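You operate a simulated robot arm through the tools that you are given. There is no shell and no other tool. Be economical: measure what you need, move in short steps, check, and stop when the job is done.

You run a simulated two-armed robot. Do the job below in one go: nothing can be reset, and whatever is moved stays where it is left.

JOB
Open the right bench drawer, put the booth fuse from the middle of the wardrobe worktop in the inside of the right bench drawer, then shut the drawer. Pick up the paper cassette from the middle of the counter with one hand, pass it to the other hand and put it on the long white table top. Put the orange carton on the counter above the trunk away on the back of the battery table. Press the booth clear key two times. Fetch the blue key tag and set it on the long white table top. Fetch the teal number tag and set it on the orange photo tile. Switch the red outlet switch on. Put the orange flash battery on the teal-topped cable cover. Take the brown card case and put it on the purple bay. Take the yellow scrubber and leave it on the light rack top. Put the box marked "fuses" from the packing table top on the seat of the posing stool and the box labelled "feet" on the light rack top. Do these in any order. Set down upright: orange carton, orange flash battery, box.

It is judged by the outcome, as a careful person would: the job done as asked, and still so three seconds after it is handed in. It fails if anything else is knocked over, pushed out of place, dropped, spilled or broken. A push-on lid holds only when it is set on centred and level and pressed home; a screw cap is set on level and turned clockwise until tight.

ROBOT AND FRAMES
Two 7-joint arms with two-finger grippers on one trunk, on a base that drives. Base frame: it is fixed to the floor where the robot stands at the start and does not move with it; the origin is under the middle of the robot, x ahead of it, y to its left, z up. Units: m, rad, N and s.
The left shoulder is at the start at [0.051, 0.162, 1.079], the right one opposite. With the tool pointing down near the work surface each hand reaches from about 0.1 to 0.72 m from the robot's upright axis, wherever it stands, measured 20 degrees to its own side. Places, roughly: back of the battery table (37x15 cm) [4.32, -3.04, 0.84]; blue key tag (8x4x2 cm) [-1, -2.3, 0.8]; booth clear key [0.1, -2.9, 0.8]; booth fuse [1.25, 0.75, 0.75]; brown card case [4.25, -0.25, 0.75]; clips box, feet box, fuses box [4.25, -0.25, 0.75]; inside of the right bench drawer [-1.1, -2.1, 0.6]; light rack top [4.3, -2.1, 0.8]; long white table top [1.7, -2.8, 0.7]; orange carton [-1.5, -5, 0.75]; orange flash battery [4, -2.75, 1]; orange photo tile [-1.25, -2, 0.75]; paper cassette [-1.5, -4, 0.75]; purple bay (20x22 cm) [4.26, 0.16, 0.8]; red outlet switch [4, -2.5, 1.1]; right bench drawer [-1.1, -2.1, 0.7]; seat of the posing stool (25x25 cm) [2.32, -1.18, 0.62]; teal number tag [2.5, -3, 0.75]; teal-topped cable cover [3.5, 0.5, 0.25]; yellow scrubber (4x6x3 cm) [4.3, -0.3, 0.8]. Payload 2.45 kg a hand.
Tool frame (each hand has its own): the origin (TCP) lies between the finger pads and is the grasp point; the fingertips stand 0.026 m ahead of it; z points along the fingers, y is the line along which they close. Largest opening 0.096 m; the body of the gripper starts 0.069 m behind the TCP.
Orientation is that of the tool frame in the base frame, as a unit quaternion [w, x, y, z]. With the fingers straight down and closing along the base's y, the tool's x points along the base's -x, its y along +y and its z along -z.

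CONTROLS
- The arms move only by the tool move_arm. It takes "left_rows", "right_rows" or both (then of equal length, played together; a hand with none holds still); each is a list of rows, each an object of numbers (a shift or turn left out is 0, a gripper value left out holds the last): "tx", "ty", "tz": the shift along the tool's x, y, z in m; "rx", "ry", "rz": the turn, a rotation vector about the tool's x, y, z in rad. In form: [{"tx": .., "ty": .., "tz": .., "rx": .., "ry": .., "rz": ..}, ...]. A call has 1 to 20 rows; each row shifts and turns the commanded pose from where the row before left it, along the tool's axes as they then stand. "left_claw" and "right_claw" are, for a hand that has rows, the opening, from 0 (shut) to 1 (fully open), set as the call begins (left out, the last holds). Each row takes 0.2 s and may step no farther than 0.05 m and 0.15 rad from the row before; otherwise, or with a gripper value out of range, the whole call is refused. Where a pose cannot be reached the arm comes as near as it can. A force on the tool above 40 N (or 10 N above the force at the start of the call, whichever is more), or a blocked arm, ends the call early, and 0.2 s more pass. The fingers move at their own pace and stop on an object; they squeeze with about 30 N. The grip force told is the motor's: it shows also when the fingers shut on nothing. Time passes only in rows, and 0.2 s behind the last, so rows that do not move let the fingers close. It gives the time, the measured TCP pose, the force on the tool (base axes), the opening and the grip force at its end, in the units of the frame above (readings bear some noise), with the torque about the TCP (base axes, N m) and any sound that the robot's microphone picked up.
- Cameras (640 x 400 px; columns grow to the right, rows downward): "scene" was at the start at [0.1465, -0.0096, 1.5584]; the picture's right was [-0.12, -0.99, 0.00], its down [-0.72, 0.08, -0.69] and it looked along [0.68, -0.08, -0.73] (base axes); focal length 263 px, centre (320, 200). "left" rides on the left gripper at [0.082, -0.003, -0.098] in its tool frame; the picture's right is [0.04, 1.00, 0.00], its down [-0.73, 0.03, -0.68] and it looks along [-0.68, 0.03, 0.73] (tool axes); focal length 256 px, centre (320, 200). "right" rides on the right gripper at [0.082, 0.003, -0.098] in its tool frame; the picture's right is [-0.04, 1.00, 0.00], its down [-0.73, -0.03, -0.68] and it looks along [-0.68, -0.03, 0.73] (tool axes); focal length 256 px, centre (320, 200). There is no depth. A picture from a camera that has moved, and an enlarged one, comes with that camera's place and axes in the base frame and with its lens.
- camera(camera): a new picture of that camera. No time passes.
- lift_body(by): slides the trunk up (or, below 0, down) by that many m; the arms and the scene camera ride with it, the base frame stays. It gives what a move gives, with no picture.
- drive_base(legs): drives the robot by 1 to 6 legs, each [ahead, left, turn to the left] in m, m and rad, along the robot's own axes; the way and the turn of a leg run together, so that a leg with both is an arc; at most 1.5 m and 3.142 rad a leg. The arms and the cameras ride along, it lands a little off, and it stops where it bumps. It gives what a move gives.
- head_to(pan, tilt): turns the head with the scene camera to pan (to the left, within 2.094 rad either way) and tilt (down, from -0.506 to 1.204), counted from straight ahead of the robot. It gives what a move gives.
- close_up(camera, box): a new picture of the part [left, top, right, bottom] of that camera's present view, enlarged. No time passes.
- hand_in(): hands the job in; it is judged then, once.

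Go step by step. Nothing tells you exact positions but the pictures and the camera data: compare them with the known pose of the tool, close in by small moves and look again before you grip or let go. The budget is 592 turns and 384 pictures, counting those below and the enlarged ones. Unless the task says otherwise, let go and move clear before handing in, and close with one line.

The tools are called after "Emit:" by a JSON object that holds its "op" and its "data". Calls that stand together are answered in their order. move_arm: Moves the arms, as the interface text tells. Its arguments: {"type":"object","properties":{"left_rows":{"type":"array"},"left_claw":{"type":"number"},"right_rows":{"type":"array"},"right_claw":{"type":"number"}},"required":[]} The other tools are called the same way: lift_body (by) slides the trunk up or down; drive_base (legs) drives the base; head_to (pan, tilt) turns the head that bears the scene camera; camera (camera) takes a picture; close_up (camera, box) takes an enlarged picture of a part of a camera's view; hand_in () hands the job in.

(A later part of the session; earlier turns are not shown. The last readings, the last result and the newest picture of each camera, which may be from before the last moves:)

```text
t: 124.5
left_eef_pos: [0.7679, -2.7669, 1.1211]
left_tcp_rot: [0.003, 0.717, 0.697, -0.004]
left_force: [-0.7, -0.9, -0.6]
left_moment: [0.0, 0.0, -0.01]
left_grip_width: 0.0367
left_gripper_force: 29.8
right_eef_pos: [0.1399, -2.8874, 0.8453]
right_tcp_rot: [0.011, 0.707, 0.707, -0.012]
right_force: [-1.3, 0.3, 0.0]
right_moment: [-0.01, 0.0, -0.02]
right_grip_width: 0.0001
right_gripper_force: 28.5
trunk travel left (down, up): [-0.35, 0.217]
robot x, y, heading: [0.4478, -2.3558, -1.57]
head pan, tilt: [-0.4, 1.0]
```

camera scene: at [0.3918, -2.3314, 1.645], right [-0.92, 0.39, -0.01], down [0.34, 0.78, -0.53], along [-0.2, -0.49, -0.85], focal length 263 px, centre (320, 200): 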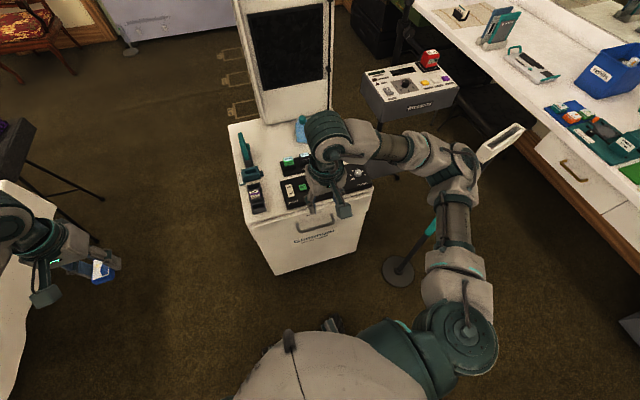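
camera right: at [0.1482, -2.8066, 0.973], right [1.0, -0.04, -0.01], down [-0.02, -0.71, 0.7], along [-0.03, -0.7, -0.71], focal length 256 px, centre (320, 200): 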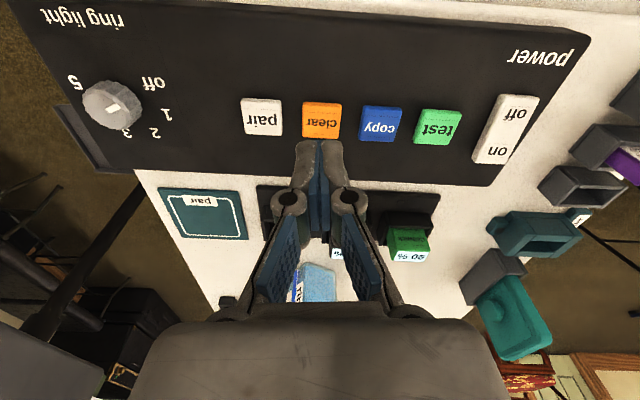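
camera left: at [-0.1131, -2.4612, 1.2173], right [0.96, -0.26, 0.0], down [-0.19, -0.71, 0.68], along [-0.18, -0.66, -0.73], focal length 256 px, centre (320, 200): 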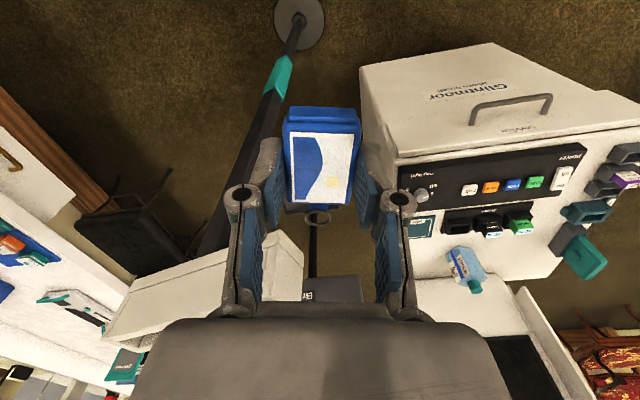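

Emit:
{"op": "move_arm", "data": {"right_rows": [{}, {}, {}, {}]}}

Emit:
{"op": "close_up", "data": {"camera": "right", "box": [220, 70, 420, 195]}}

```text
t: 125.5
left_eef_pos: [0.7658, -2.7681, 1.1209]
left_tcp_rot: [0.004, 0.718, 0.696, -0.004]
left_force: [0.9, -0.4, -0.5]
left_moment: [-0.04, -0.02, 0.02]
left_grip_width: 0.0368
left_gripper_force: 29.5
right_eef_pos: [0.1372, -2.8869, 0.8462]
right_tcp_rot: [0.01, 0.708, 0.706, -0.012]
right_force: [-0.2, -0.3, 0.0]
right_moment: [-0.02, -0.04, 0.0]
right_grip_width: 0.0
right_gripper_force: 28.7
trunk travel left (down, up): [-0.35, 0.217]
robot x, y, heading: [0.446, -2.3572, -1.573]
head pan, tilt: [-0.4, 1.0]
```

```text
3.20 times, centred on (320, 132) of right
camera zoom: at [0.1412, -2.8025, 0.9405], right [1.0, -0.04, 0.0], down [-0.03, -0.71, 0.7], along [-0.03, -0.7, -0.71], focal length 819 px, centre (320, 416)
```

zoom: 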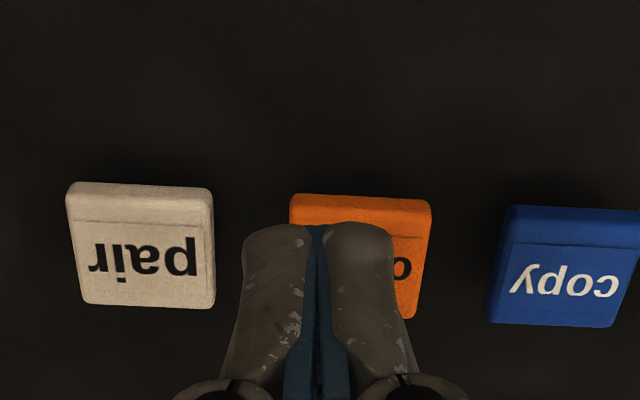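

Emit:
{"op": "move_arm", "data": {"right_rows": [{"ty": 0.008}, {"tz": 0.004}, {"tz": 0.004}, {}]}}

Emit:
{"op": "close_up", "data": {"camera": "right", "box": [220, 70, 420, 195]}}

```text
t: 126.5
left_eef_pos: [0.7666, -2.7665, 1.1215]
left_tcp_rot: [0.004, 0.717, 0.697, -0.004]
left_force: [-0.4, -1.3, 0.4]
left_moment: [0.02, -0.05, -0.04]
left_grip_width: 0.0366
left_gripper_force: 29.8
right_eef_pos: [0.1463, -2.8872, 0.8375]
right_tcp_rot: [0.011, 0.707, 0.707, -0.012]
right_force: [-0.3, -0.5, -0.3]
right_moment: [-0.02, -0.02, 0.01]
right_grip_width: 0.0004
right_gripper_force: 28.7
trunk travel left (down, up): [-0.35, 0.217]
robot x, y, heading: [0.4474, -2.3519, -1.573]
head pan, tilt: [-0.4, 1.0]
```

```text
3.20 times, centred on (320, 132) of right
camera zoom: at [0.1497, -2.8029, 0.9328], right [1.0, -0.04, 0.0], down [-0.03, -0.71, 0.7], along [-0.03, -0.7, -0.71], focal length 819 px, centre (320, 416)
```

zoom: 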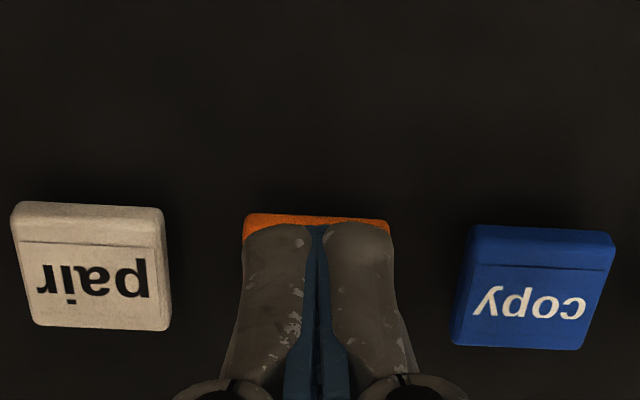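

Emit:
{"op": "move_arm", "data": {"right_rows": [{"tz": 0.003}, {"tz": 0.003}]}}

Emit:
{"op": "move_arm", "data": {"right_rows": [{"tz": 0.002}, {"tz": 0.002}]}}

```text
t: 127.1
left_eef_pos: [0.7701, -2.7669, 1.1201]
left_tcp_rot: [0.002, 0.717, 0.697, -0.005]
left_force: [0.2, 0.6, -1.0]
left_moment: [-0.02, 0.0, 0.0]
left_grip_width: 0.0368
left_gripper_force: 30.3
right_eef_pos: [0.1486, -2.8868, 0.833]
right_tcp_rot: [0.009, 0.707, 0.707, -0.013]
right_force: [0.5, -0.2, 0.5]
right_moment: [-0.01, 0.02, 0.02]
right_grip_width: 0.0003
right_gripper_force: 28.4
trunk travel left (down, up): [-0.35, 0.217]
robot x, y, heading: [0.4524, -2.3535, -1.572]
head pan, tilt: [-0.4, 1.0]
```

```text
t: 127.7
left_eef_pos: [0.7704, -2.7673, 1.1207]
left_tcp_rot: [0.003, 0.717, 0.697, -0.005]
left_force: [-0.8, 0.7, -0.8]
left_moment: [0.0, -0.02, 0.03]
left_grip_width: 0.0366
left_gripper_force: 29.9
right_eef_pos: [0.1499, -2.8875, 0.8282]
right_tcp_rot: [0.009, 0.707, 0.707, -0.012]
right_force: [0.2, 0.6, -1.2]
right_moment: [-0.04, -0.01, 0.0]
right_grip_width: 0.0001
right_gripper_force: 28.2
trunk travel left (down, up): [-0.35, 0.217]
robot x, y, heading: [0.4512, -2.3584, -1.572]
head pan, tilt: [-0.4, 1.0]
```

Emit:
{"op": "close_up", "data": {"camera": "right", "box": [220, 70, 420, 195]}}

Emit:
{"op": "move_arm", "data": {"right_rows": [{"tz": 0.002}, {"tz": 0.002}]}}

```text
3.20 times, centred on (320, 132) of right
camera zoom: at [0.1517, -2.803, 0.9234], right [1.0, -0.04, 0.0], down [-0.03, -0.71, 0.7], along [-0.03, -0.7, -0.71], focal length 819 px, centre (320, 416)
```

zoom: 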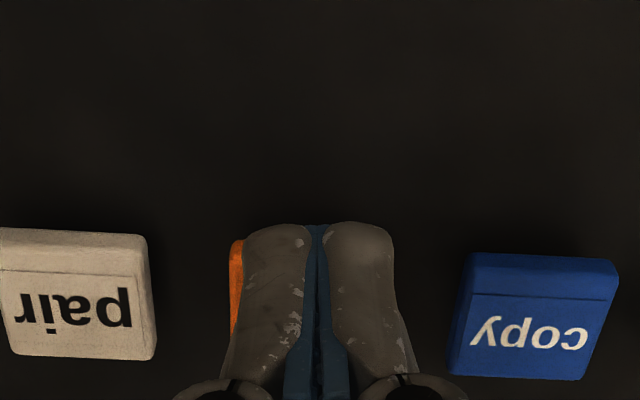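

```text
t: 128.3
left_eef_pos: [0.7692, -2.7668, 1.1217]
left_tcp_rot: [0.002, 0.717, 0.698, -0.004]
left_force: [0.2, -0.2, -1.5]
left_moment: [-0.04, 0.0, -0.01]
left_grip_width: 0.0369
left_gripper_force: 29.9
right_eef_pos: [0.15, -2.8871, 0.8239]
right_tcp_rot: [0.011, 0.707, 0.707, -0.013]
right_force: [0.0, -0.5, 1.3]
right_moment: [-0.02, 0.05, 0.01]
right_grip_width: 0.0058
right_gripper_force: 29.1
trunk travel left (down, up): [-0.35, 0.217]
robot x, y, heading: [0.4471, -2.3514, -1.571]
head pan, tilt: [-0.4, 1.0]
heard: click
```

Emit:
{"op": "move_arm", "data": {"right_rows": [{"tz": -0.01}, {"tz": -0.005, "ty": -0.003, "tx": -0.003}, {}]}}

Emit:
{"op": "close_up", "data": {"camera": "right", "box": [220, 70, 420, 195]}}

```text
t: 129.1
left_eef_pos: [0.7687, -2.7667, 1.1216]
left_tcp_rot: [0.002, 0.718, 0.696, -0.005]
left_force: [1.2, 0.1, -0.5]
left_moment: [0.0, 0.01, 0.0]
left_grip_width: 0.0368
left_gripper_force: 30.3
right_eef_pos: [0.1451, -2.8882, 0.8396]
right_tcp_rot: [0.01, 0.706, 0.708, -0.012]
right_force: [0.9, 0.1, 0.1]
right_moment: [0.0, 0.0, 0.01]
right_grip_width: 0.0
right_gripper_force: 28.5
trunk travel left (down, up): [-0.35, 0.217]
robot x, y, heading: [0.4493, -2.3543, -1.571]
head pan, tilt: [-0.4, 1.0]
```

```text
3.20 times, centred on (320, 132) of right
camera zoom: at [0.1488, -2.8053, 0.9346], right [1.0, -0.04, 0.0], down [-0.03, -0.71, 0.7], along [-0.03, -0.7, -0.71], focal length 819 px, centre (320, 416)
```

zoom: 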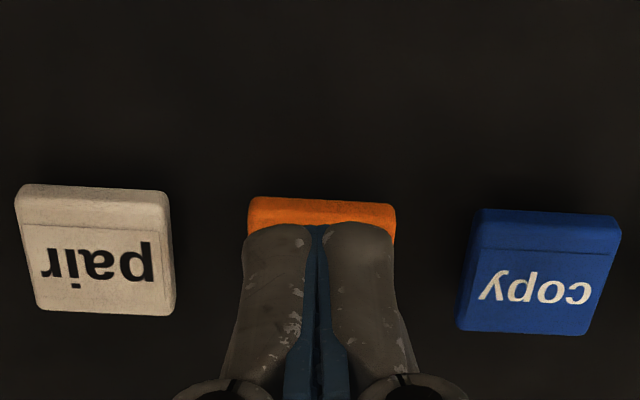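

Emit:
{"op": "move_arm", "data": {"right_rows": [{"tz": 0.006}, {"tz": 0.004}, {"tz": 0.002}, {"tz": 0.002}]}}

```text
t: 130.1
left_eef_pos: [0.7701, -2.7667, 1.12]
left_tcp_rot: [0.003, 0.717, 0.697, -0.004]
left_force: [0.3, 0.5, -0.3]
left_moment: [0.02, -0.01, -0.03]
left_grip_width: 0.037
left_gripper_force: 29.9
right_eef_pos: [0.1462, -2.8899, 0.8261]
right_tcp_rot: [0.011, 0.706, 0.708, -0.013]
right_force: [0.7, 0.1, 1.1]
right_moment: [0.03, 0.03, -0.01]
right_grip_width: 0.0058
right_gripper_force: 28.5
trunk travel left (down, up): [-0.35, 0.217]
robot x, y, heading: [0.4455, -2.353, -1.572]
head pan, tilt: [-0.4, 1.0]
```

Emit:
{"op": "move_arm", "data": {"right_rows": [{"tz": 0.0015}, {"tz": 0.001}]}}

```text
t: 130.7
left_eef_pos: [0.7701, -2.767, 1.1202]
left_tcp_rot: [0.002, 0.717, 0.697, -0.005]
left_force: [-0.4, 0.8, 0.2]
left_moment: [-0.01, -0.01, -0.01]
left_grip_width: 0.0368
left_gripper_force: 29.7
right_eef_pos: [0.1462, -2.8899, 0.8233]
right_tcp_rot: [0.011, 0.707, 0.707, -0.013]
right_force: [0.3, 1.4, 2.4]
right_moment: [0.06, -0.01, -0.01]
right_grip_width: 0.006
right_gripper_force: 29.0
trunk travel left (down, up): [-0.35, 0.217]
robot x, y, heading: [0.4462, -2.3529, -1.572]
head pan, tilt: [-0.4, 1.0]
heard: click
```

Emit:
{"op": "move_arm", "data": {"right_rows": [{"tz": -0.03}, {"tz": -0.05}, {"tz": -0.05}, {"tz": -0.05}, {"tz": -0.05}, {"tz": -0.05}, {"tx": 0.04, "ty": 0.02}, {"tx": 0.04, "ty": 0.02}, {"tx": 0.04, "ty": 0.02}, {"tx": 0.04, "ty": 0.02}, {}]}}

Emit:
{"op": "drive_base", "data": {"legs": [[-0.35, 0, 0]]}}

Emit:
{"op": "head_to", "data": {"pan": 0.9, "tilt": 0.6}}

Emit:
{"op": "camera", "data": {"camera": "scene"}}

```text
t: 133.1
left_eef_pos: [0.7707, -2.7675, 1.1206]
left_tcp_rot: [0.002, 0.717, 0.697, -0.004]
left_force: [0.2, 0.1, -0.8]
left_moment: [0.0, -0.03, 0.0]
left_grip_width: 0.0369
left_gripper_force: 30.1
right_eef_pos: [0.2275, -2.7219, 1.0967]
right_tcp_rot: [0.009, 0.706, 0.708, -0.013]
right_force: [-0.2, -0.2, -0.1]
right_moment: [0.04, -0.01, 0.0]
right_grip_width: 0.0
right_gripper_force: 28.4
trunk travel left (down, up): [-0.35, 0.217]
robot x, y, heading: [0.4493, -2.3525, -1.573]
head pan, tilt: [-0.4, 1.0]
```

```text
t: 135.3
left_eef_pos: [0.7696, -2.4214, 1.12]
left_tcp_rot: [0.002, 0.718, 0.696, -0.003]
left_force: [0.1, -0.2, 0.1]
left_moment: [-0.01, 0.0, 0.01]
left_grip_width: 0.0366
left_gripper_force: 30.0
right_eef_pos: [0.2272, -2.3747, 1.0986]
right_tcp_rot: [0.01, 0.707, 0.707, -0.013]
right_force: [-0.2, 0.5, 0.2]
right_moment: [-0.01, 0.03, 0.0]
right_grip_width: 0.0
right_gripper_force: 28.4
trunk travel left (down, up): [-0.35, 0.217]
robot x, y, heading: [0.4465, -2.0061, -1.579]
head pan, tilt: [-0.4, 1.0]
```

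```text
t: 136.8
left_eef_pos: [0.7703, -2.419, 1.1224]
left_tcp_rot: [0.004, 0.718, 0.696, -0.005]
left_force: [0.3, -0.1, -1.1]
left_moment: [0.02, -0.03, 0.01]
left_grip_width: 0.0369
left_gripper_force: 29.8
right_eef_pos: [0.2274, -2.3723, 1.0974]
right_tcp_rot: [0.011, 0.707, 0.707, -0.014]
right_force: [-0.4, 0.3, 0.6]
right_moment: [0.02, 0.02, -0.01]
right_grip_width: 0.0
right_gripper_force: 28.5
trunk travel left (down, up): [-0.35, 0.217]
robot x, y, heading: [0.4474, -2.0086, -1.571]
head pan, tilt: [0.901, 0.6]
```

```text
321 pictures are left
camera scene: at [0.5188, -2.0745, 1.6776], right [-0.62, -0.78, 0.0], down [-0.44, 0.36, -0.82], along [0.64, -0.51, -0.57], focal length 263 px, centre (320, 200)
```

scene: 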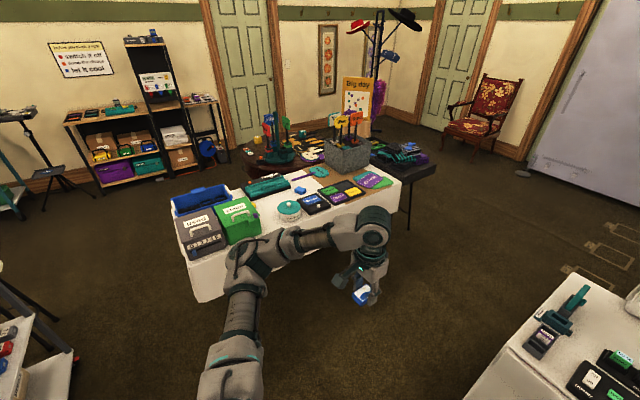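

Emit:
{"op": "drive_base", "data": {"legs": [[0, 0, 1.571], [0.45, 0, 0], [0, -0.65, 0]]}}

Emit:
{"op": "head_to", "data": {"pan": 0, "tilt": 0.7}}

Emit:
{"op": "camera", "data": {"camera": "scene"}}

```text
t: 146.6
left_eef_pos: [1.3119, -2.3346, 1.1213]
left_tcp_rot: [0.006, 0.01, 1.0, -0.002]
left_force: [-0.1, 0.3, -0.5]
left_moment: [0.04, -0.01, 0.03]
left_grip_width: 0.0369
left_gripper_force: 30.4
right_eef_pos: [1.2691, -2.8782, 1.0985]
right_tcp_rot: [0.017, -0.004, 1.0, -0.003]
right_force: [0.3, -0.2, -0.4]
right_moment: [-0.04, -0.01, -0.05]
right_grip_width: 0.0
right_gripper_force: 28.7
trunk travel left (down, up): [-0.35, 0.217]
robot x, y, heading: [0.9006, -2.6606, 0.009]
head pan, tilt: [0.901, 0.6]
```

```text
t: 147.8
left_eef_pos: [1.3092, -2.3322, 1.1223]
left_tcp_rot: [0.007, 0.011, 1.0, -0.002]
left_force: [0.6, 0.2, -0.4]
left_moment: [0.0, 0.0, 0.02]
left_grip_width: 0.0369
left_gripper_force: 30.4
right_eef_pos: [1.2669, -2.8763, 1.1]
right_tcp_rot: [0.019, -0.005, 1.0, -0.003]
right_force: [0.2, -0.6, -0.1]
right_moment: [-0.04, 0.02, -0.01]
right_grip_width: 0.0
right_gripper_force: 28.2
trunk travel left (down, up): [-0.35, 0.217]
robot x, y, heading: [0.9029, -2.6617, 0.003]
head pan, tilt: [0.0, 0.7]
```

```text
320 pictures are left
camera scene: at [1.0006, -2.6572, 1.6689], right [0.01, -1.0, 0.0], down [-0.65, -0.01, -0.76], along [0.76, 0.0, -0.65], focal length 263 px, centre (320, 200)
```

scene: 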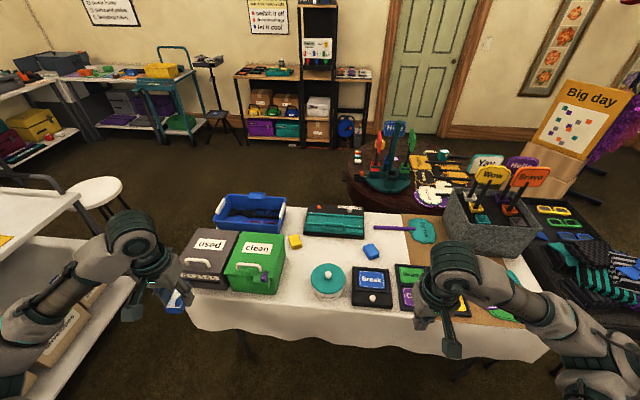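

Emit:
{"op": "close_up", "data": {"camera": "scene", "box": [340, 110, 640, 300]}}

Emit:
{"op": "close_up", "data": {"camera": "scene", "box": [180, 180, 480, 340]}}

```text
2.11 times, centred on (490, 205) of scene
camera zoom: at [1.0006, -2.6572, 1.6689], right [0.01, -1.0, 0.0], down [-0.65, -0.01, -0.76], along [0.76, 0.0, -0.65], focal length 553 px, centre (-38, 190)
```

zoom: 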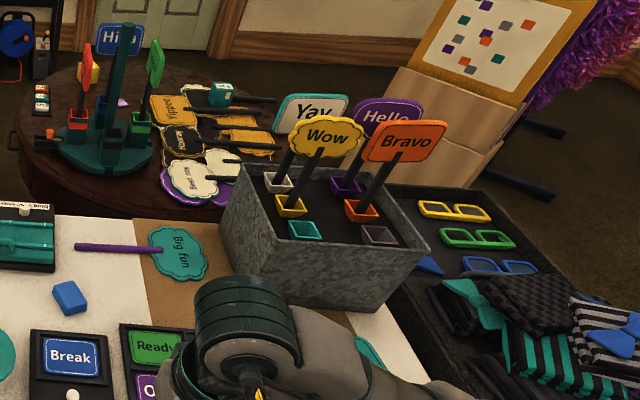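

```text
2.13 times, centred on (330, 260) of scene
camera zoom: at [1.0006, -2.6572, 1.6689], right [0.01, -1.0, 0.0], down [-0.65, -0.01, -0.76], along [0.76, 0.0, -0.65], focal length 560 px, centre (299, 72)
```

zoom: 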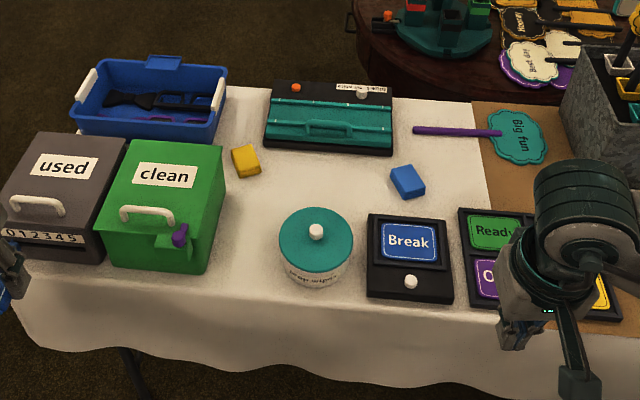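

Emit:
{"op": "drive_base", "data": {"legs": [[0.18, -0.15, 0]]}}

Emit:
{"op": "camera", "data": {"camera": "left"}}

```text
t: 149.5
left_eef_pos: [1.4874, -2.4816, 1.124]
left_tcp_rot: [0.008, 0.01, 1.0, -0.002]
left_force: [-0.1, 1.0, -0.4]
left_moment: [-0.02, -0.01, 0.02]
left_grip_width: 0.0368
left_gripper_force: 30.1
right_eef_pos: [1.4463, -3.0246, 1.1007]
right_tcp_rot: [0.02, -0.004, 1.0, -0.003]
right_force: [0.5, -0.6, -0.4]
right_moment: [0.01, 0.01, -0.02]
right_grip_width: 0.0
right_gripper_force: 28.7
trunk travel left (down, up): [-0.35, 0.217]
robot x, y, heading: [1.0799, -2.8111, 0.005]
head pan, tilt: [0.0, 0.7]
```

```text
317 pictures are left
camera left: at [1.4047, -2.4826, 1.2209], right [-0.02, 1.0, 0.0], down [0.72, 0.02, 0.69], along [0.69, 0.01, -0.72], focal length 256 px, centre (320, 200)
```

left: 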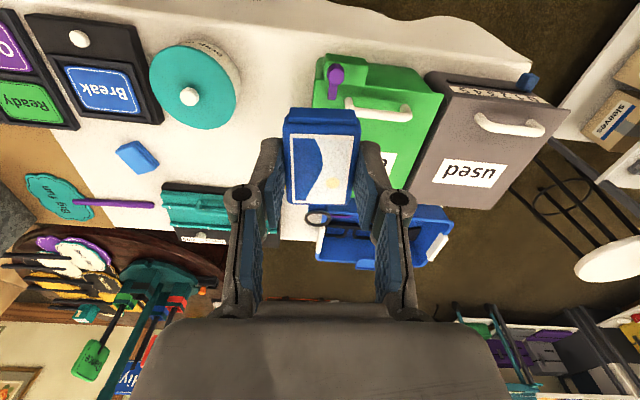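

Emit:
{"op": "move_arm", "data": {"left_rows": [{"tx": -0.044, "ty": -0.049}, {"tx": -0.044, "ty": -0.049}, {"tx": -0.044, "ty": -0.049}, {"tx": -0.044, "ty": -0.049}, {"tx": -0.044, "ty": -0.049}, {"tx": -0.043, "ty": -0.048}, {}]}}

Emit:
{"op": "lift_body", "data": {"by": -0.2}}

Emit:
{"op": "camera", "data": {"camera": "left"}}

Emit:
{"op": "camera", "data": {"camera": "scene"}}

```text
refused: row 1 steps farther than a row can; nothing moved
```

```text
t: 151.7
left_eef_pos: [1.4848, -2.4824, 0.9253]
left_tcp_rot: [0.01, 0.011, 1.0, -0.002]
left_force: [0.0, -0.2, 0.2]
left_moment: [-0.02, -0.03, 0.02]
left_grip_width: 0.0367
left_gripper_force: 29.5
right_eef_pos: [1.4443, -3.0252, 0.9024]
right_tcp_rot: [0.021, -0.005, 1.0, -0.002]
right_force: [0.2, 0.0, -0.4]
right_moment: [-0.01, -0.01, -0.02]
right_grip_width: 0.0
right_gripper_force: 28.4
trunk travel left (down, up): [-0.15, 0.417]
robot x, y, heading: [1.082, -2.8069, 0.011]
head pan, tilt: [0.0, 0.7]
```

```text
316 pictures are left
camera left: at [1.4017, -2.4835, 1.0225], right [-0.02, 1.0, 0.0], down [0.72, 0.02, 0.69], along [0.69, 0.01, -0.72], focal length 256 px, centre (320, 200)
```

left: 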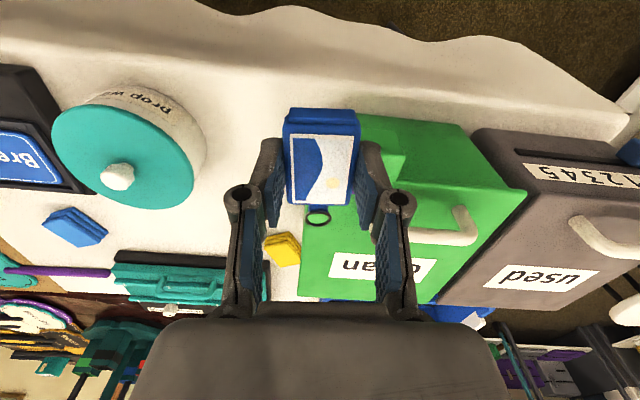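

```text
315 pictures are left
camera scene: at [1.3245, -2.8071, 1.4581], right [0.01, -1.0, 0.0], down [-0.65, 0.0, -0.76], along [0.76, 0.0, -0.65], focal length 263 px, centre (320, 200)
```

scene: 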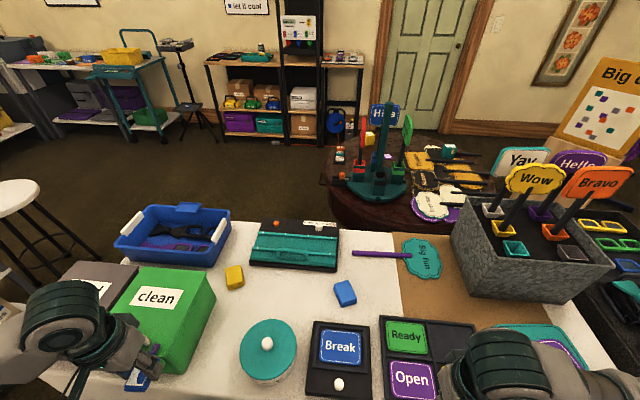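

Emit:
{"op": "move_arm", "data": {"left_rows": [{"ty": -0.045}, {"ty": -0.045}, {"tx": -0.033, "ty": -0.033}, {"tx": -0.033, "ty": -0.033}, {"tx": -0.033, "ty": -0.033}, {"tx": -0.033, "ty": -0.033}, {"tx": -0.033, "ty": -0.033}, {"tx": -0.033, "ty": -0.033}, {"tx": -0.033}, {"tx": -0.033}, {}]}}

Emit:
{"op": "camera", "data": {"camera": "left"}}

```text
t: 154.1
left_eef_pos: [1.7427, -2.7773, 0.9302]
left_tcp_rot: [0.009, 0.012, 1.0, 0.0]
left_force: [0.4, -0.2, 0.2]
left_moment: [0.0, 0.01, 0.03]
left_grip_width: 0.0367
left_gripper_force: 29.6
right_eef_pos: [1.4441, -3.0273, 0.9]
right_tcp_rot: [0.02, -0.004, 1.0, -0.001]
right_force: [-1.1, 0.7, 0.5]
right_moment: [0.02, 0.02, 0.02]
right_grip_width: 0.0
right_gripper_force: 28.7
trunk travel left (down, up): [-0.15, 0.417]
robot x, y, heading: [1.0822, -2.807, 0.001]
head pan, tilt: [0.0, 0.7]
```

```text
314 pictures are left
camera left: at [1.6614, -2.7791, 1.0274], right [-0.02, 1.0, 0.0], down [0.72, 0.01, 0.69], along [0.69, 0.01, -0.72], focal length 256 px, centre (320, 200)
```

left: 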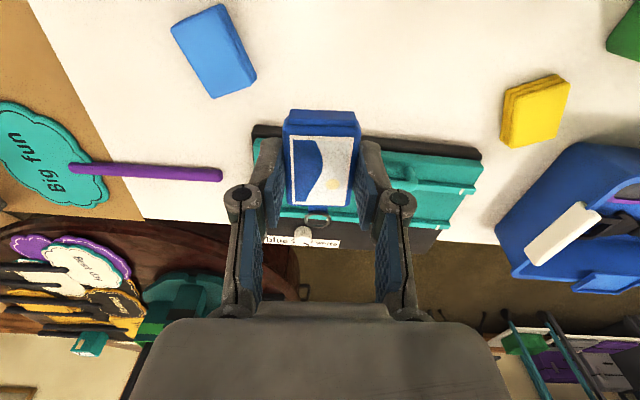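

Emit:
{"op": "move_arm", "data": {"left_rows": [{"tz": 0.04}, {"tz": 0.04}, {"tz": 0.04}, {"tz": 0.03}, {}]}}

Emit:
{"op": "camera", "data": {"camera": "left"}}

```text
t: 155.3
left_eef_pos: [1.7454, -2.7775, 0.7805]
left_tcp_rot: [0.009, 0.01, 1.0, -0.001]
left_force: [0.6, -0.7, 0.5]
left_moment: [-0.02, 0.0, 0.0]
left_grip_width: 0.0366
left_gripper_force: 30.0
right_eef_pos: [1.4435, -3.0276, 0.9027]
right_tcp_rot: [0.02, -0.005, 1.0, -0.002]
right_force: [-0.2, -0.2, 0.6]
right_moment: [-0.03, 0.0, -0.03]
right_grip_width: 0.0
right_gripper_force: 28.5
trunk travel left (down, up): [-0.15, 0.417]
robot x, y, heading: [1.0813, -2.8105, 0.006]
head pan, tilt: [0.0, 0.7]
```

```text
313 pictures are left
camera left: at [1.6627, -2.779, 0.8778], right [-0.02, 1.0, 0.0], down [0.72, 0.01, 0.69], along [0.69, 0.01, -0.72], focal length 256 px, centre (320, 200)
```

left: 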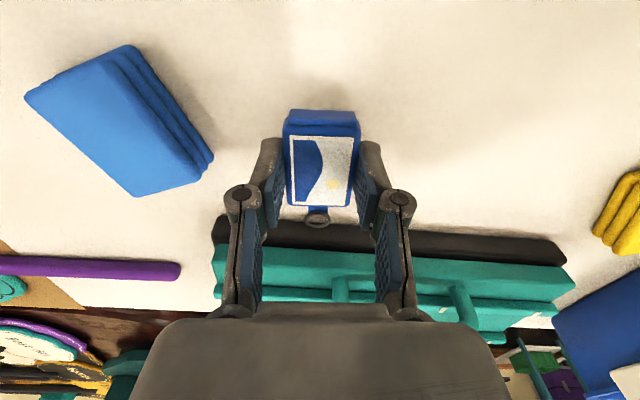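

Emit:
{"op": "move_arm", "data": {"left_rows": [{"tz": 0.008}, {"tz": 0.006}, {"tz": 0.005}, {"tz": 0.005}, {"tz": 0.005}]}}

```text
t: 156.4
left_eef_pos: [1.7462, -2.7785, 0.7647]
left_tcp_rot: [0.016, 0.012, 1.0, -0.001]
left_force: [-10.1, 2.2, 18.8]
left_moment: [0.41, 0.6, 0.11]
left_grip_width: 0.0369
left_gripper_force: 30.5
right_eef_pos: [1.4397, -3.0269, 0.9025]
right_tcp_rot: [0.023, -0.004, 1.0, -0.001]
right_force: [1.3, 0.0, 0.6]
right_moment: [-0.01, 0.0, 0.0]
right_grip_width: 0.0
right_gripper_force: 28.5
trunk travel left (down, up): [-0.15, 0.417]
robot x, y, heading: [1.082, -2.8047, 0.008]
head pan, tilt: [0.0, 0.7]
stopped in row 5 (left hand): the force on the tool passed its limit at 45 N (the readings are from after the stop); the commanded pose is now the measured one
```

Emit:
{"op": "move_arm", "data": {"left_rows": [{"tz": -0.001}, {}, {}], "left_claw": 0.6}}

Emit:
{"op": "move_arm", "data": {"left_rows": [{"tz": -0.02}, {"tz": -0.04}, {"tz": -0.05}, {"tz": -0.05}, {"tz": -0.05}, {}]}}

Emit:
{"op": "camera", "data": {"camera": "left"}}

```text
t: 157.2
left_eef_pos: [1.7466, -2.7789, 0.764]
left_tcp_rot: [0.016, 0.012, 1.0, -0.002]
left_force: [-0.9, -2.1, 1.2]
left_moment: [0.04, 0.01, 0.0]
left_grip_width: 0.0574
left_gripper_force: 0.1
right_eef_pos: [1.4436, -3.0261, 0.9019]
right_tcp_rot: [0.021, -0.004, 1.0, -0.001]
right_force: [0.5, 0.1, -0.9]
right_moment: [0.0, 0.0, 0.0]
right_grip_width: 0.0
right_gripper_force: 28.2
trunk travel left (down, up): [-0.15, 0.417]
robot x, y, heading: [1.084, -2.8108, 0.006]
head pan, tilt: [0.0, 0.7]
```

```text
t: 158.6
left_eef_pos: [1.7414, -2.7773, 0.9745]
left_tcp_rot: [0.014, 0.011, 1.0, -0.002]
left_force: [0.6, 0.4, -0.6]
left_moment: [-0.05, 0.01, 0.04]
left_grip_width: 0.0577
left_gripper_force: 0.0
right_eef_pos: [1.4419, -3.0269, 0.9021]
right_tcp_rot: [0.021, -0.004, 1.0, -0.002]
right_force: [0.9, 0.1, -1.0]
right_moment: [0.01, 0.0, 0.0]
right_grip_width: 0.0
right_gripper_force: 28.3
trunk travel left (down, up): [-0.15, 0.417]
robot x, y, heading: [1.0821, -2.8078, 0.006]
head pan, tilt: [0.0, 0.7]
```

```text
312 pictures are left
camera left: at [1.6571, -2.7785, 1.0707], right [-0.02, 1.0, 0.0], down [0.71, 0.02, 0.7], along [0.7, 0.01, -0.71], focal length 256 px, centre (320, 200)
```

left: 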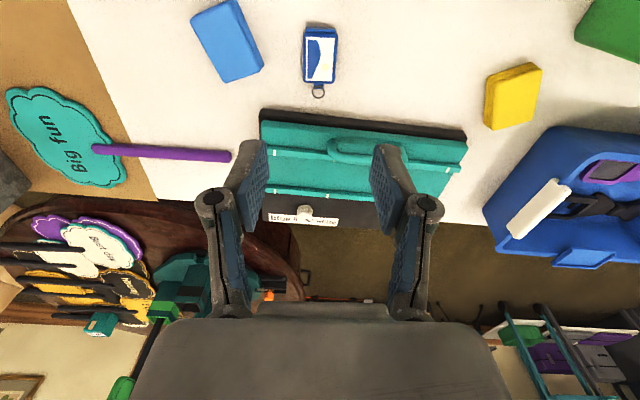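

Emit:
{"op": "close_up", "data": {"camera": "scene", "box": [320, 120, 480, 220]}}

Emit:
{"op": "close_up", "data": {"camera": "left", "box": [0, 220, 200, 345]}}

```text
4.00 times, centred on (400, 170) of scene
camera zoom: at [1.3284, -2.8109, 1.4571], right [0.01, -1.0, 0.0], down [-0.65, 0.0, -0.76], along [0.76, 0.01, -0.65], focal length 1050 px, centre (0, 320)
```

zoom: 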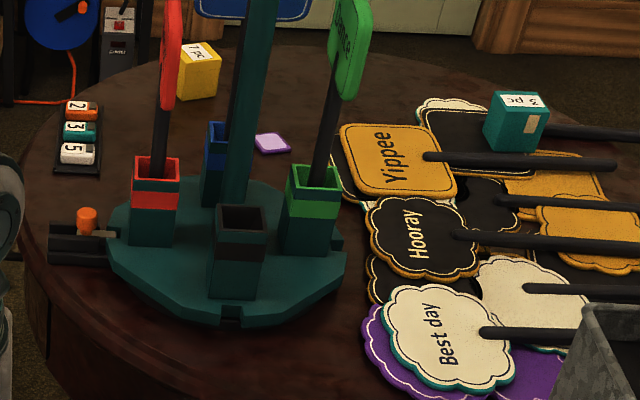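

```text
3.20 times, centred on (100, 282) of left
camera zoom: at [1.6571, -2.7785, 1.0707], right [-0.02, 1.0, 0.0], down [0.71, 0.02, 0.7], along [0.7, 0.01, -0.71], focal length 819 px, centre (1024, -64)
```

zoom: 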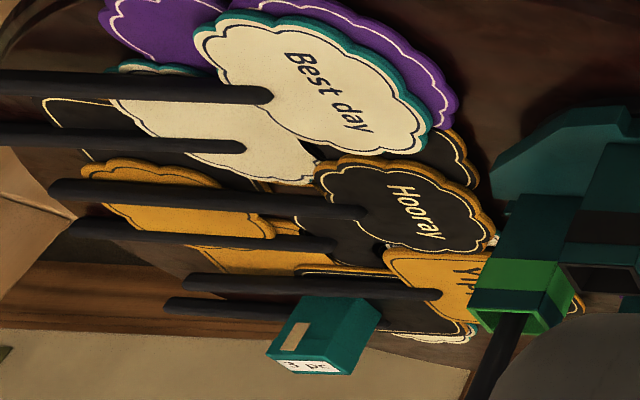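

Emit:
{"op": "move_arm", "data": {"left_rows": [{"tx": 0.03, "ty": 0.04}, {"tx": 0.04, "ty": 0.03}, {"tx": 0.04, "ty": 0.03}, {"tx": 0.04, "ty": 0.03}, {"tx": 0.04, "ty": 0.03}, {"tx": 0.04, "ty": 0.0}, {"tx": 0.03}, {}]}}

Emit:
{"op": "lift_body", "data": {"by": 0.25}}

Emit:
{"op": "drive_base", "data": {"legs": [[-0.2, 0, 0], [0, 1.0, 0]]}}

Emit:
{"op": "camera", "data": {"camera": "scene"}}

```text
t: 160.4
left_eef_pos: [1.4819, -2.6112, 0.9648]
left_tcp_rot: [0.015, 0.011, 1.0, -0.002]
left_force: [0.2, -0.6, -1.0]
left_moment: [-0.02, 0.06, -0.06]
left_grip_width: 0.0577
left_gripper_force: 0.1
right_eef_pos: [1.4417, -3.0256, 0.9025]
right_tcp_rot: [0.022, -0.004, 1.0, -0.002]
right_force: [-0.3, 0.1, 0.6]
right_moment: [0.01, 0.03, -0.02]
right_grip_width: 0.0002
right_gripper_force: 28.5
trunk travel left (down, up): [-0.15, 0.417]
robot x, y, heading: [1.083, -2.8067, 0.002]
head pan, tilt: [0.0, 0.7]
```

```text
t: 162.9
left_eef_pos: [1.4842, -2.611, 1.2139]
left_tcp_rot: [0.014, 0.012, 1.0, -0.001]
left_force: [-0.5, -0.2, 0.6]
left_moment: [0.0, 0.0, 0.0]
left_grip_width: 0.0577
left_gripper_force: 0.1
right_eef_pos: [1.4416, -3.0254, 1.1527]
right_tcp_rot: [0.021, -0.006, 1.0, -0.002]
right_force: [0.2, -0.1, 1.2]
right_moment: [0.0, -0.01, 0.0]
right_grip_width: 0.0
right_gripper_force: 28.1
trunk travel left (down, up): [-0.4, 0.167]
robot x, y, heading: [1.077, -2.8067, 0.006]
head pan, tilt: [0.0, 0.7]
```

```text
t: 169.3
left_eef_pos: [1.2796, -1.6238, 1.2156]
left_tcp_rot: [0.015, 0.012, 1.0, 0.001]
left_force: [-0.1, -0.2, -0.2]
left_moment: [0.01, 0.02, 0.01]
left_grip_width: 0.0576
left_gripper_force: 0.0
right_eef_pos: [1.2369, -2.0394, 1.1517]
right_tcp_rot: [0.021, -0.002, 1.0, 0.0]
right_force: [-0.9, 0.2, 0.0]
right_moment: [0.03, 0.01, 0.0]
right_grip_width: 0.0
right_gripper_force: 28.1
trunk travel left (down, up): [-0.4, 0.167]
robot x, y, heading: [0.8791, -1.8148, 0.006]
head pan, tilt: [0.0, 0.7]
```

```text
309 pictures are left
camera scene: at [0.9614, -1.8262, 1.7188], right [0.0, -1.0, -0.01], down [-0.65, 0.0, -0.76], along [0.76, 0.01, -0.65], focal length 263 px, centre (320, 200)
```

scene: 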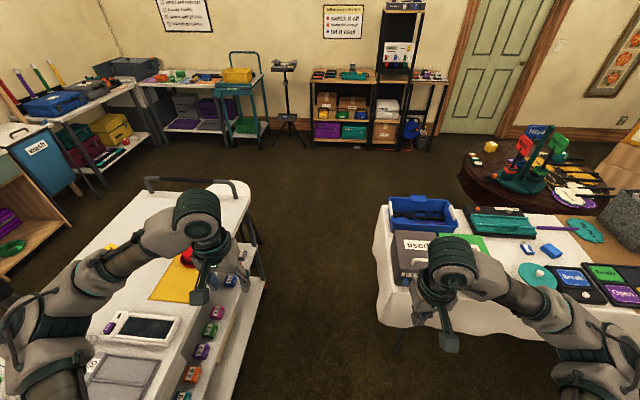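

Emit:
{"op": "drive_base", "data": {"legs": [[1.0, 0.05, 0], [0.65, 0, 0], [0, 0, -1.576]]}}

Emit:
{"op": "head_to", "data": {"pan": 0, "tilt": 0.7}}

Emit:
{"op": "camera", "data": {"camera": "scene"}}

```text
t: 181.6
left_eef_pos: [2.7269, -2.1458, 1.2151]
left_tcp_rot: [0.009, 0.716, 0.698, -0.014]
left_force: [-0.1, -0.2, 0.4]
left_moment: [-0.02, -0.02, -0.02]
left_grip_width: 0.0577
left_gripper_force: 0.0
right_eef_pos: [2.3109, -2.1046, 1.1542]
right_tcp_rot: [0.013, 0.705, 0.709, -0.019]
right_force: [0.4, -0.5, -0.2]
right_moment: [0.0, 0.02, -0.02]
right_grip_width: 0.0001
right_gripper_force: 28.8
trunk travel left (down, up): [-0.4, 0.167]
robot x, y, heading: [2.5287, -1.7502, -1.571]
head pan, tilt: [0.0, 0.7]
```

```text
t: 182.2
left_eef_pos: [2.726, -2.1445, 1.2178]
left_tcp_rot: [0.011, 0.715, 0.699, -0.015]
left_force: [0.8, -0.3, -0.3]
left_moment: [-0.02, -0.02, 0.0]
left_grip_width: 0.0577
left_gripper_force: 0.0
right_eef_pos: [2.3105, -2.1013, 1.1552]
right_tcp_rot: [0.015, 0.705, 0.709, -0.02]
right_force: [-0.4, 0.6, -0.7]
right_moment: [0.01, -0.03, 0.04]
right_grip_width: 0.0
right_gripper_force: 28.7
trunk travel left (down, up): [-0.4, 0.167]
robot x, y, heading: [2.5275, -1.747, -1.575]
head pan, tilt: [0.0, 0.7]
```

```text
308 pictures are left
camera scene: at [2.5282, -1.8319, 1.7188], right [-1.0, 0.0, 0.0], down [0.0, 0.65, -0.76], along [0.0, -0.76, -0.65], focal length 263 px, centre (320, 200)
```

scene: 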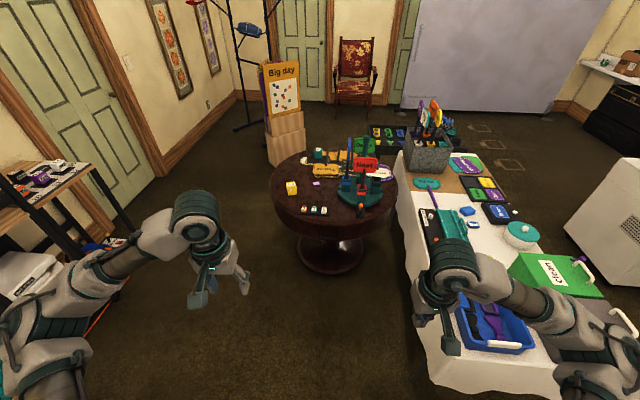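

Emit:
{"op": "drive_base", "data": {"legs": [[0.5, 0.14, 0]]}}

Emit:
{"op": "move_arm", "data": {"right_rows": [{"tz": 0.03}, {}, {}], "right_claw": 0.6}}

Emit:
{"op": "camera", "data": {"camera": "right"}}

Emit:
{"op": "camera", "data": {"camera": "scene"}}

```text
t: 185.2
left_eef_pos: [2.8671, -2.6437, 1.2174]
left_tcp_rot: [0.012, 0.715, 0.698, -0.015]
left_force: [0.7, 0.2, -0.4]
left_moment: [-0.01, 0.01, 0.01]
left_grip_width: 0.0577
left_gripper_force: 0.0
right_eef_pos: [2.4513, -2.6012, 1.1545]
right_tcp_rot: [0.015, 0.704, 0.709, -0.018]
right_force: [-1.1, 0.3, -0.1]
right_moment: [0.0, 0.0, 0.0]
right_grip_width: 0.0
right_gripper_force: 28.3
trunk travel left (down, up): [-0.4, 0.167]
robot x, y, heading: [2.6709, -2.2481, -1.569]
head pan, tilt: [0.0, 0.7]
```

```text
t: 186.0
left_eef_pos: [2.8694, -2.642, 1.218]
left_tcp_rot: [0.011, 0.715, 0.699, -0.014]
left_force: [-0.3, -0.6, 0.1]
left_moment: [-0.02, 0.01, 0.01]
left_grip_width: 0.0576
left_gripper_force: 0.3
right_eef_pos: [2.4538, -2.6001, 1.1267]
right_tcp_rot: [0.015, 0.704, 0.71, -0.02]
right_force: [0.4, -0.1, -1.0]
right_moment: [-0.03, -0.01, 0.01]
right_grip_width: 0.0577
right_gripper_force: 0.1
trunk travel left (down, up): [-0.4, 0.167]
robot x, y, heading: [2.6715, -2.2465, -1.57]
head pan, tilt: [0.0, 0.7]
```

```text
307 pictures are left
camera right: at [2.4566, -2.5144, 1.2195], right [1.0, -0.03, -0.01], down [-0.02, -0.7, 0.72], along [-0.03, -0.71, -0.7], focal length 256 px, centre (320, 200)
```

right: 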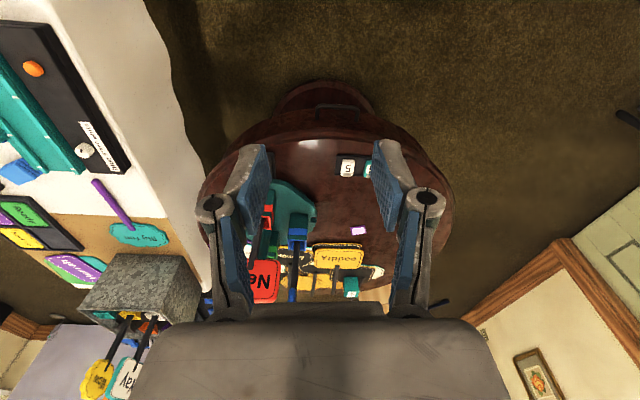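

```text
306 pictures are left
camera scene: at [2.6714, -2.333, 1.7188], right [-1.0, 0.0, 0.0], down [0.0, 0.65, -0.76], along [0.0, -0.76, -0.65], focal length 263 px, centre (320, 200)
```

scene: 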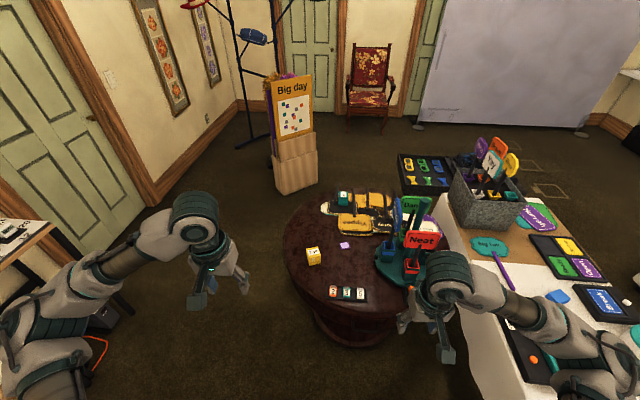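

Emit:
{"op": "move_arm", "data": {"right_rows": [{"tx": -0.02, "ty": 0.035}, {"tx": -0.035, "ty": 0.03}, {"tx": -0.04, "ty": 0.02}, {"tx": -0.04, "ty": 0.015}, {"tx": -0.045}, {"tx": -0.045}, {"tx": -0.045}, {"tz": 0.05}, {"tz": 0.05}, {"tz": 0.05}, {"tz": 0.05}, {}]}}

Emit:
{"op": "camera", "data": {"camera": "right"}}

```text
t: 188.6
left_eef_pos: [2.8705, -2.6413, 1.218]
left_tcp_rot: [0.011, 0.715, 0.699, -0.017]
left_force: [0.7, 1.2, 0.7]
left_moment: [0.0, 0.04, 0.0]
left_grip_width: 0.0574
left_gripper_force: 0.0
right_eef_pos: [2.5553, -2.8814, 0.9399]
right_tcp_rot: [0.016, 0.704, 0.71, -0.021]
right_force: [-0.3, 0.9, -0.7]
right_moment: [-0.01, 0.01, -0.02]
right_grip_width: 0.0576
right_gripper_force: 0.0
trunk travel left (down, up): [-0.4, 0.167]
robot x, y, heading: [2.6704, -2.2558, -1.568]
head pan, tilt: [0.0, 0.7]
```

```text
305 pictures are left
camera right: at [2.5588, -2.7947, 1.032], right [1.0, -0.03, -0.01], down [-0.02, -0.7, 0.72], along [-0.03, -0.72, -0.7], focal length 256 px, centre (320, 200)
```

right: 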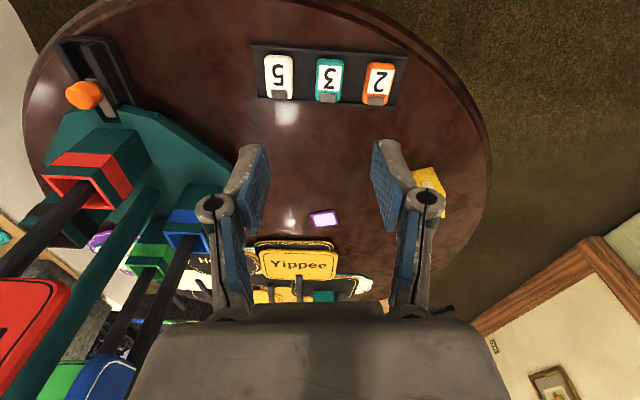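

Emit:
{"op": "close_up", "data": {"camera": "right", "box": [240, 30, 420, 120]}}

```text
3.56 times, centred on (330, 75) of right
camera zoom: at [2.5588, -2.7947, 1.032], right [1.0, -0.03, -0.01], down [-0.02, -0.7, 0.72], along [-0.03, -0.72, -0.7], focal length 910 px, centre (284, 644)
```

zoom: 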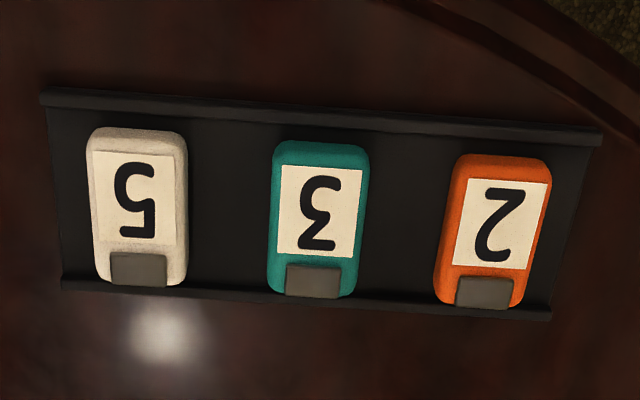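

Emit:
{"op": "move_arm", "data": {"right_rows": [{"ry": 0.052, "rx": -0.007}, {"rz": 0.06}, {"tx": -0.012, "ty": 0.008}, {"tz": 0.04}, {"tz": 0.04}, {"tz": 0.02}, {}], "right_claw": 0.38}}

Emit:
{"op": "camera", "data": {"camera": "right"}}

```text
t: 190.2
left_eef_pos: [2.8699, -2.6425, 1.2184]
left_tcp_rot: [0.01, 0.716, 0.698, -0.017]
left_force: [0.6, 0.0, 0.4]
left_moment: [-0.03, -0.01, 0.0]
left_grip_width: 0.0576
left_gripper_force: 0.1
right_eef_pos: [2.5627, -2.8941, 0.8372]
right_tcp_rot: [-0.002, 0.726, 0.688, -0.001]
right_force: [-1.1, 1.0, 0.8]
right_moment: [0.03, -0.02, -0.03]
right_grip_width: 0.0367
right_gripper_force: 0.0
trunk travel left (down, up): [-0.4, 0.167]
robot x, y, heading: [2.6735, -2.2541, -1.566]
head pan, tilt: [0.0, 0.7]
```

```text
303 pictures are left
camera right: at [2.5694, -2.8139, 0.9354], right [1.0, -0.09, 0.0], down [-0.07, -0.73, 0.68], along [-0.06, -0.67, -0.74], focal length 256 px, centre (320, 200)
```

right: 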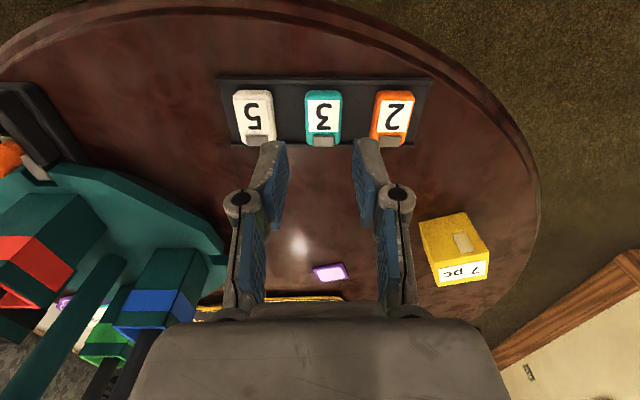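

Emit:
{"op": "move_arm", "data": {"right_rows": [{"tz": 0.025}, {"tz": 0.02}, {}]}}

Emit:
{"op": "camera", "data": {"camera": "right"}}

```text
t: 191.0
left_eef_pos: [2.8692, -2.6415, 1.2181]
left_tcp_rot: [0.011, 0.715, 0.698, -0.015]
left_force: [-0.4, 0.4, 0.5]
left_moment: [0.01, -0.03, 0.01]
left_grip_width: 0.0577
left_gripper_force: 0.1
right_eef_pos: [2.5589, -2.8864, 0.794]
right_tcp_rot: [-0.002, 0.726, 0.688, -0.001]
right_force: [0.1, 0.5, -0.3]
right_moment: [0.0, -0.01, -0.02]
right_grip_width: 0.0364
right_gripper_force: 0.0
right hand out of reach, approached as far as the arm can: row 1, 2
trunk travel left (down, up): [-0.4, 0.167]
robot x, y, heading: [2.6707, -2.2499, -1.567]
head pan, tilt: [0.0, 0.7]
```

```text
302 pictures are left
camera right: at [2.5666, -2.8054, 0.8927], right [1.0, -0.09, 0.0], down [-0.07, -0.73, 0.68], along [-0.06, -0.67, -0.74], focal length 256 px, centre (320, 200)
```

right: 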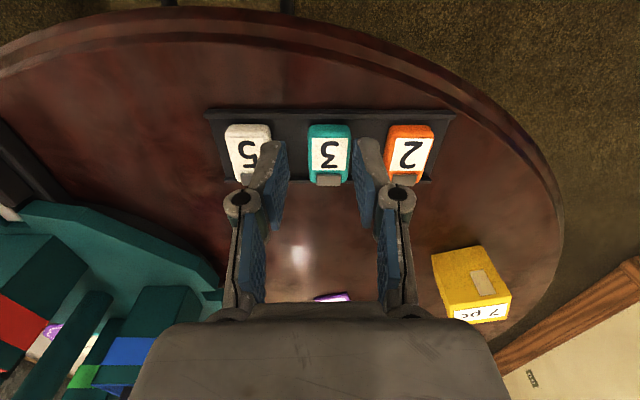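

Emit:
{"op": "move_arm", "data": {"right_rows": [{"tz": -0.05}, {"tz": -0.05}, {"tz": -0.06}, {}]}}

Emit:
{"op": "lift_body", "data": {"by": -0.15}}

Emit:
{"op": "camera", "data": {"camera": "right"}}

```text
refused: row 3 steps farther than a row can; nothing moved
```

```text
t: 191.8
left_eef_pos: [2.8719, -2.6369, 1.1667]
left_tcp_rot: [0.011, 0.715, 0.699, -0.016]
left_force: [-0.9, -0.1, -0.1]
left_moment: [0.05, 0.02, -0.04]
left_grip_width: 0.0576
left_gripper_force: 0.1
right_eef_pos: [2.564, -2.8863, 0.7539]
right_tcp_rot: [0.003, 0.724, 0.689, -0.002]
right_force: [-3.4, 13.3, 27.9]
right_moment: [0.51, 0.66, -0.29]
right_grip_width: 0.0539
right_gripper_force: 7.5
trunk travel left (down, up): [-0.348, 0.219]
robot x, y, heading: [2.6708, -2.2504, -1.569]
head pan, tilt: [0.0, 0.7]
stopped: the force on the tool passed its limit at 110 N (the readings are from after the stop); the commanded pose is now the measured one
```

```text
301 pictures are left
camera right: at [2.5698, -2.8044, 0.8501], right [1.0, -0.09, 0.0], down [-0.07, -0.73, 0.68], along [-0.06, -0.68, -0.73], focal length 256 px, centre (320, 200)
```

right: 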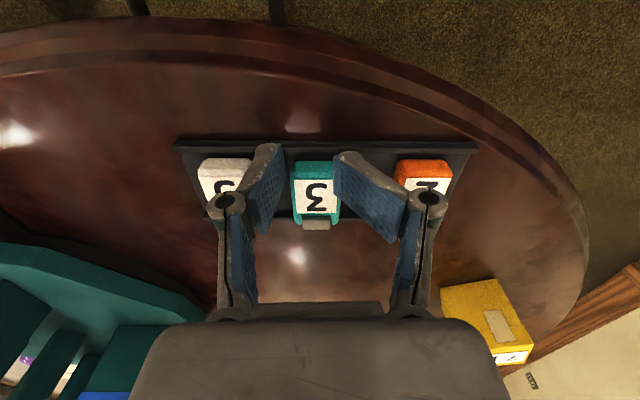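

Emit:
{"op": "move_arm", "data": {"right_rows": [{"tz": -0.01}, {"tz": -0.03}, {"tz": -0.04}, {"tz": -0.04}, {"tz": -0.04}, {}]}}

Emit:
{"op": "camera", "data": {"camera": "right"}}

```text
t: 193.2
left_eef_pos: [2.8701, -2.6406, 1.1649]
left_tcp_rot: [0.012, 0.715, 0.699, -0.016]
left_force: [-1.0, -0.3, 0.7]
left_moment: [0.0, 0.04, 0.0]
left_grip_width: 0.0573
left_gripper_force: 0.1
right_eef_pos: [2.5613, -2.8873, 0.9103]
right_tcp_rot: [0.002, 0.725, 0.689, -0.001]
right_force: [-0.3, 0.4, 0.2]
right_moment: [0.0, -0.01, -0.01]
right_grip_width: 0.0367
right_gripper_force: 0.1
trunk travel left (down, up): [-0.348, 0.219]
robot x, y, heading: [2.6707, -2.2477, -1.564]
head pan, tilt: [0.0, 0.7]
```

```text
300 pictures are left
camera right: at [2.5686, -2.8059, 1.0069], right [1.0, -0.09, 0.0], down [-0.07, -0.73, 0.68], along [-0.06, -0.68, -0.73], focal length 256 px, centre (320, 200)
```

right: 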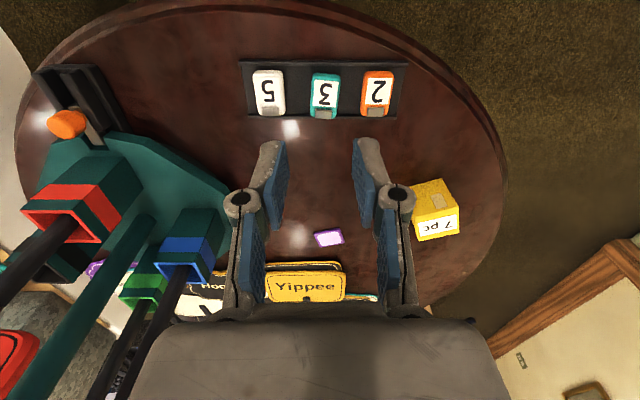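

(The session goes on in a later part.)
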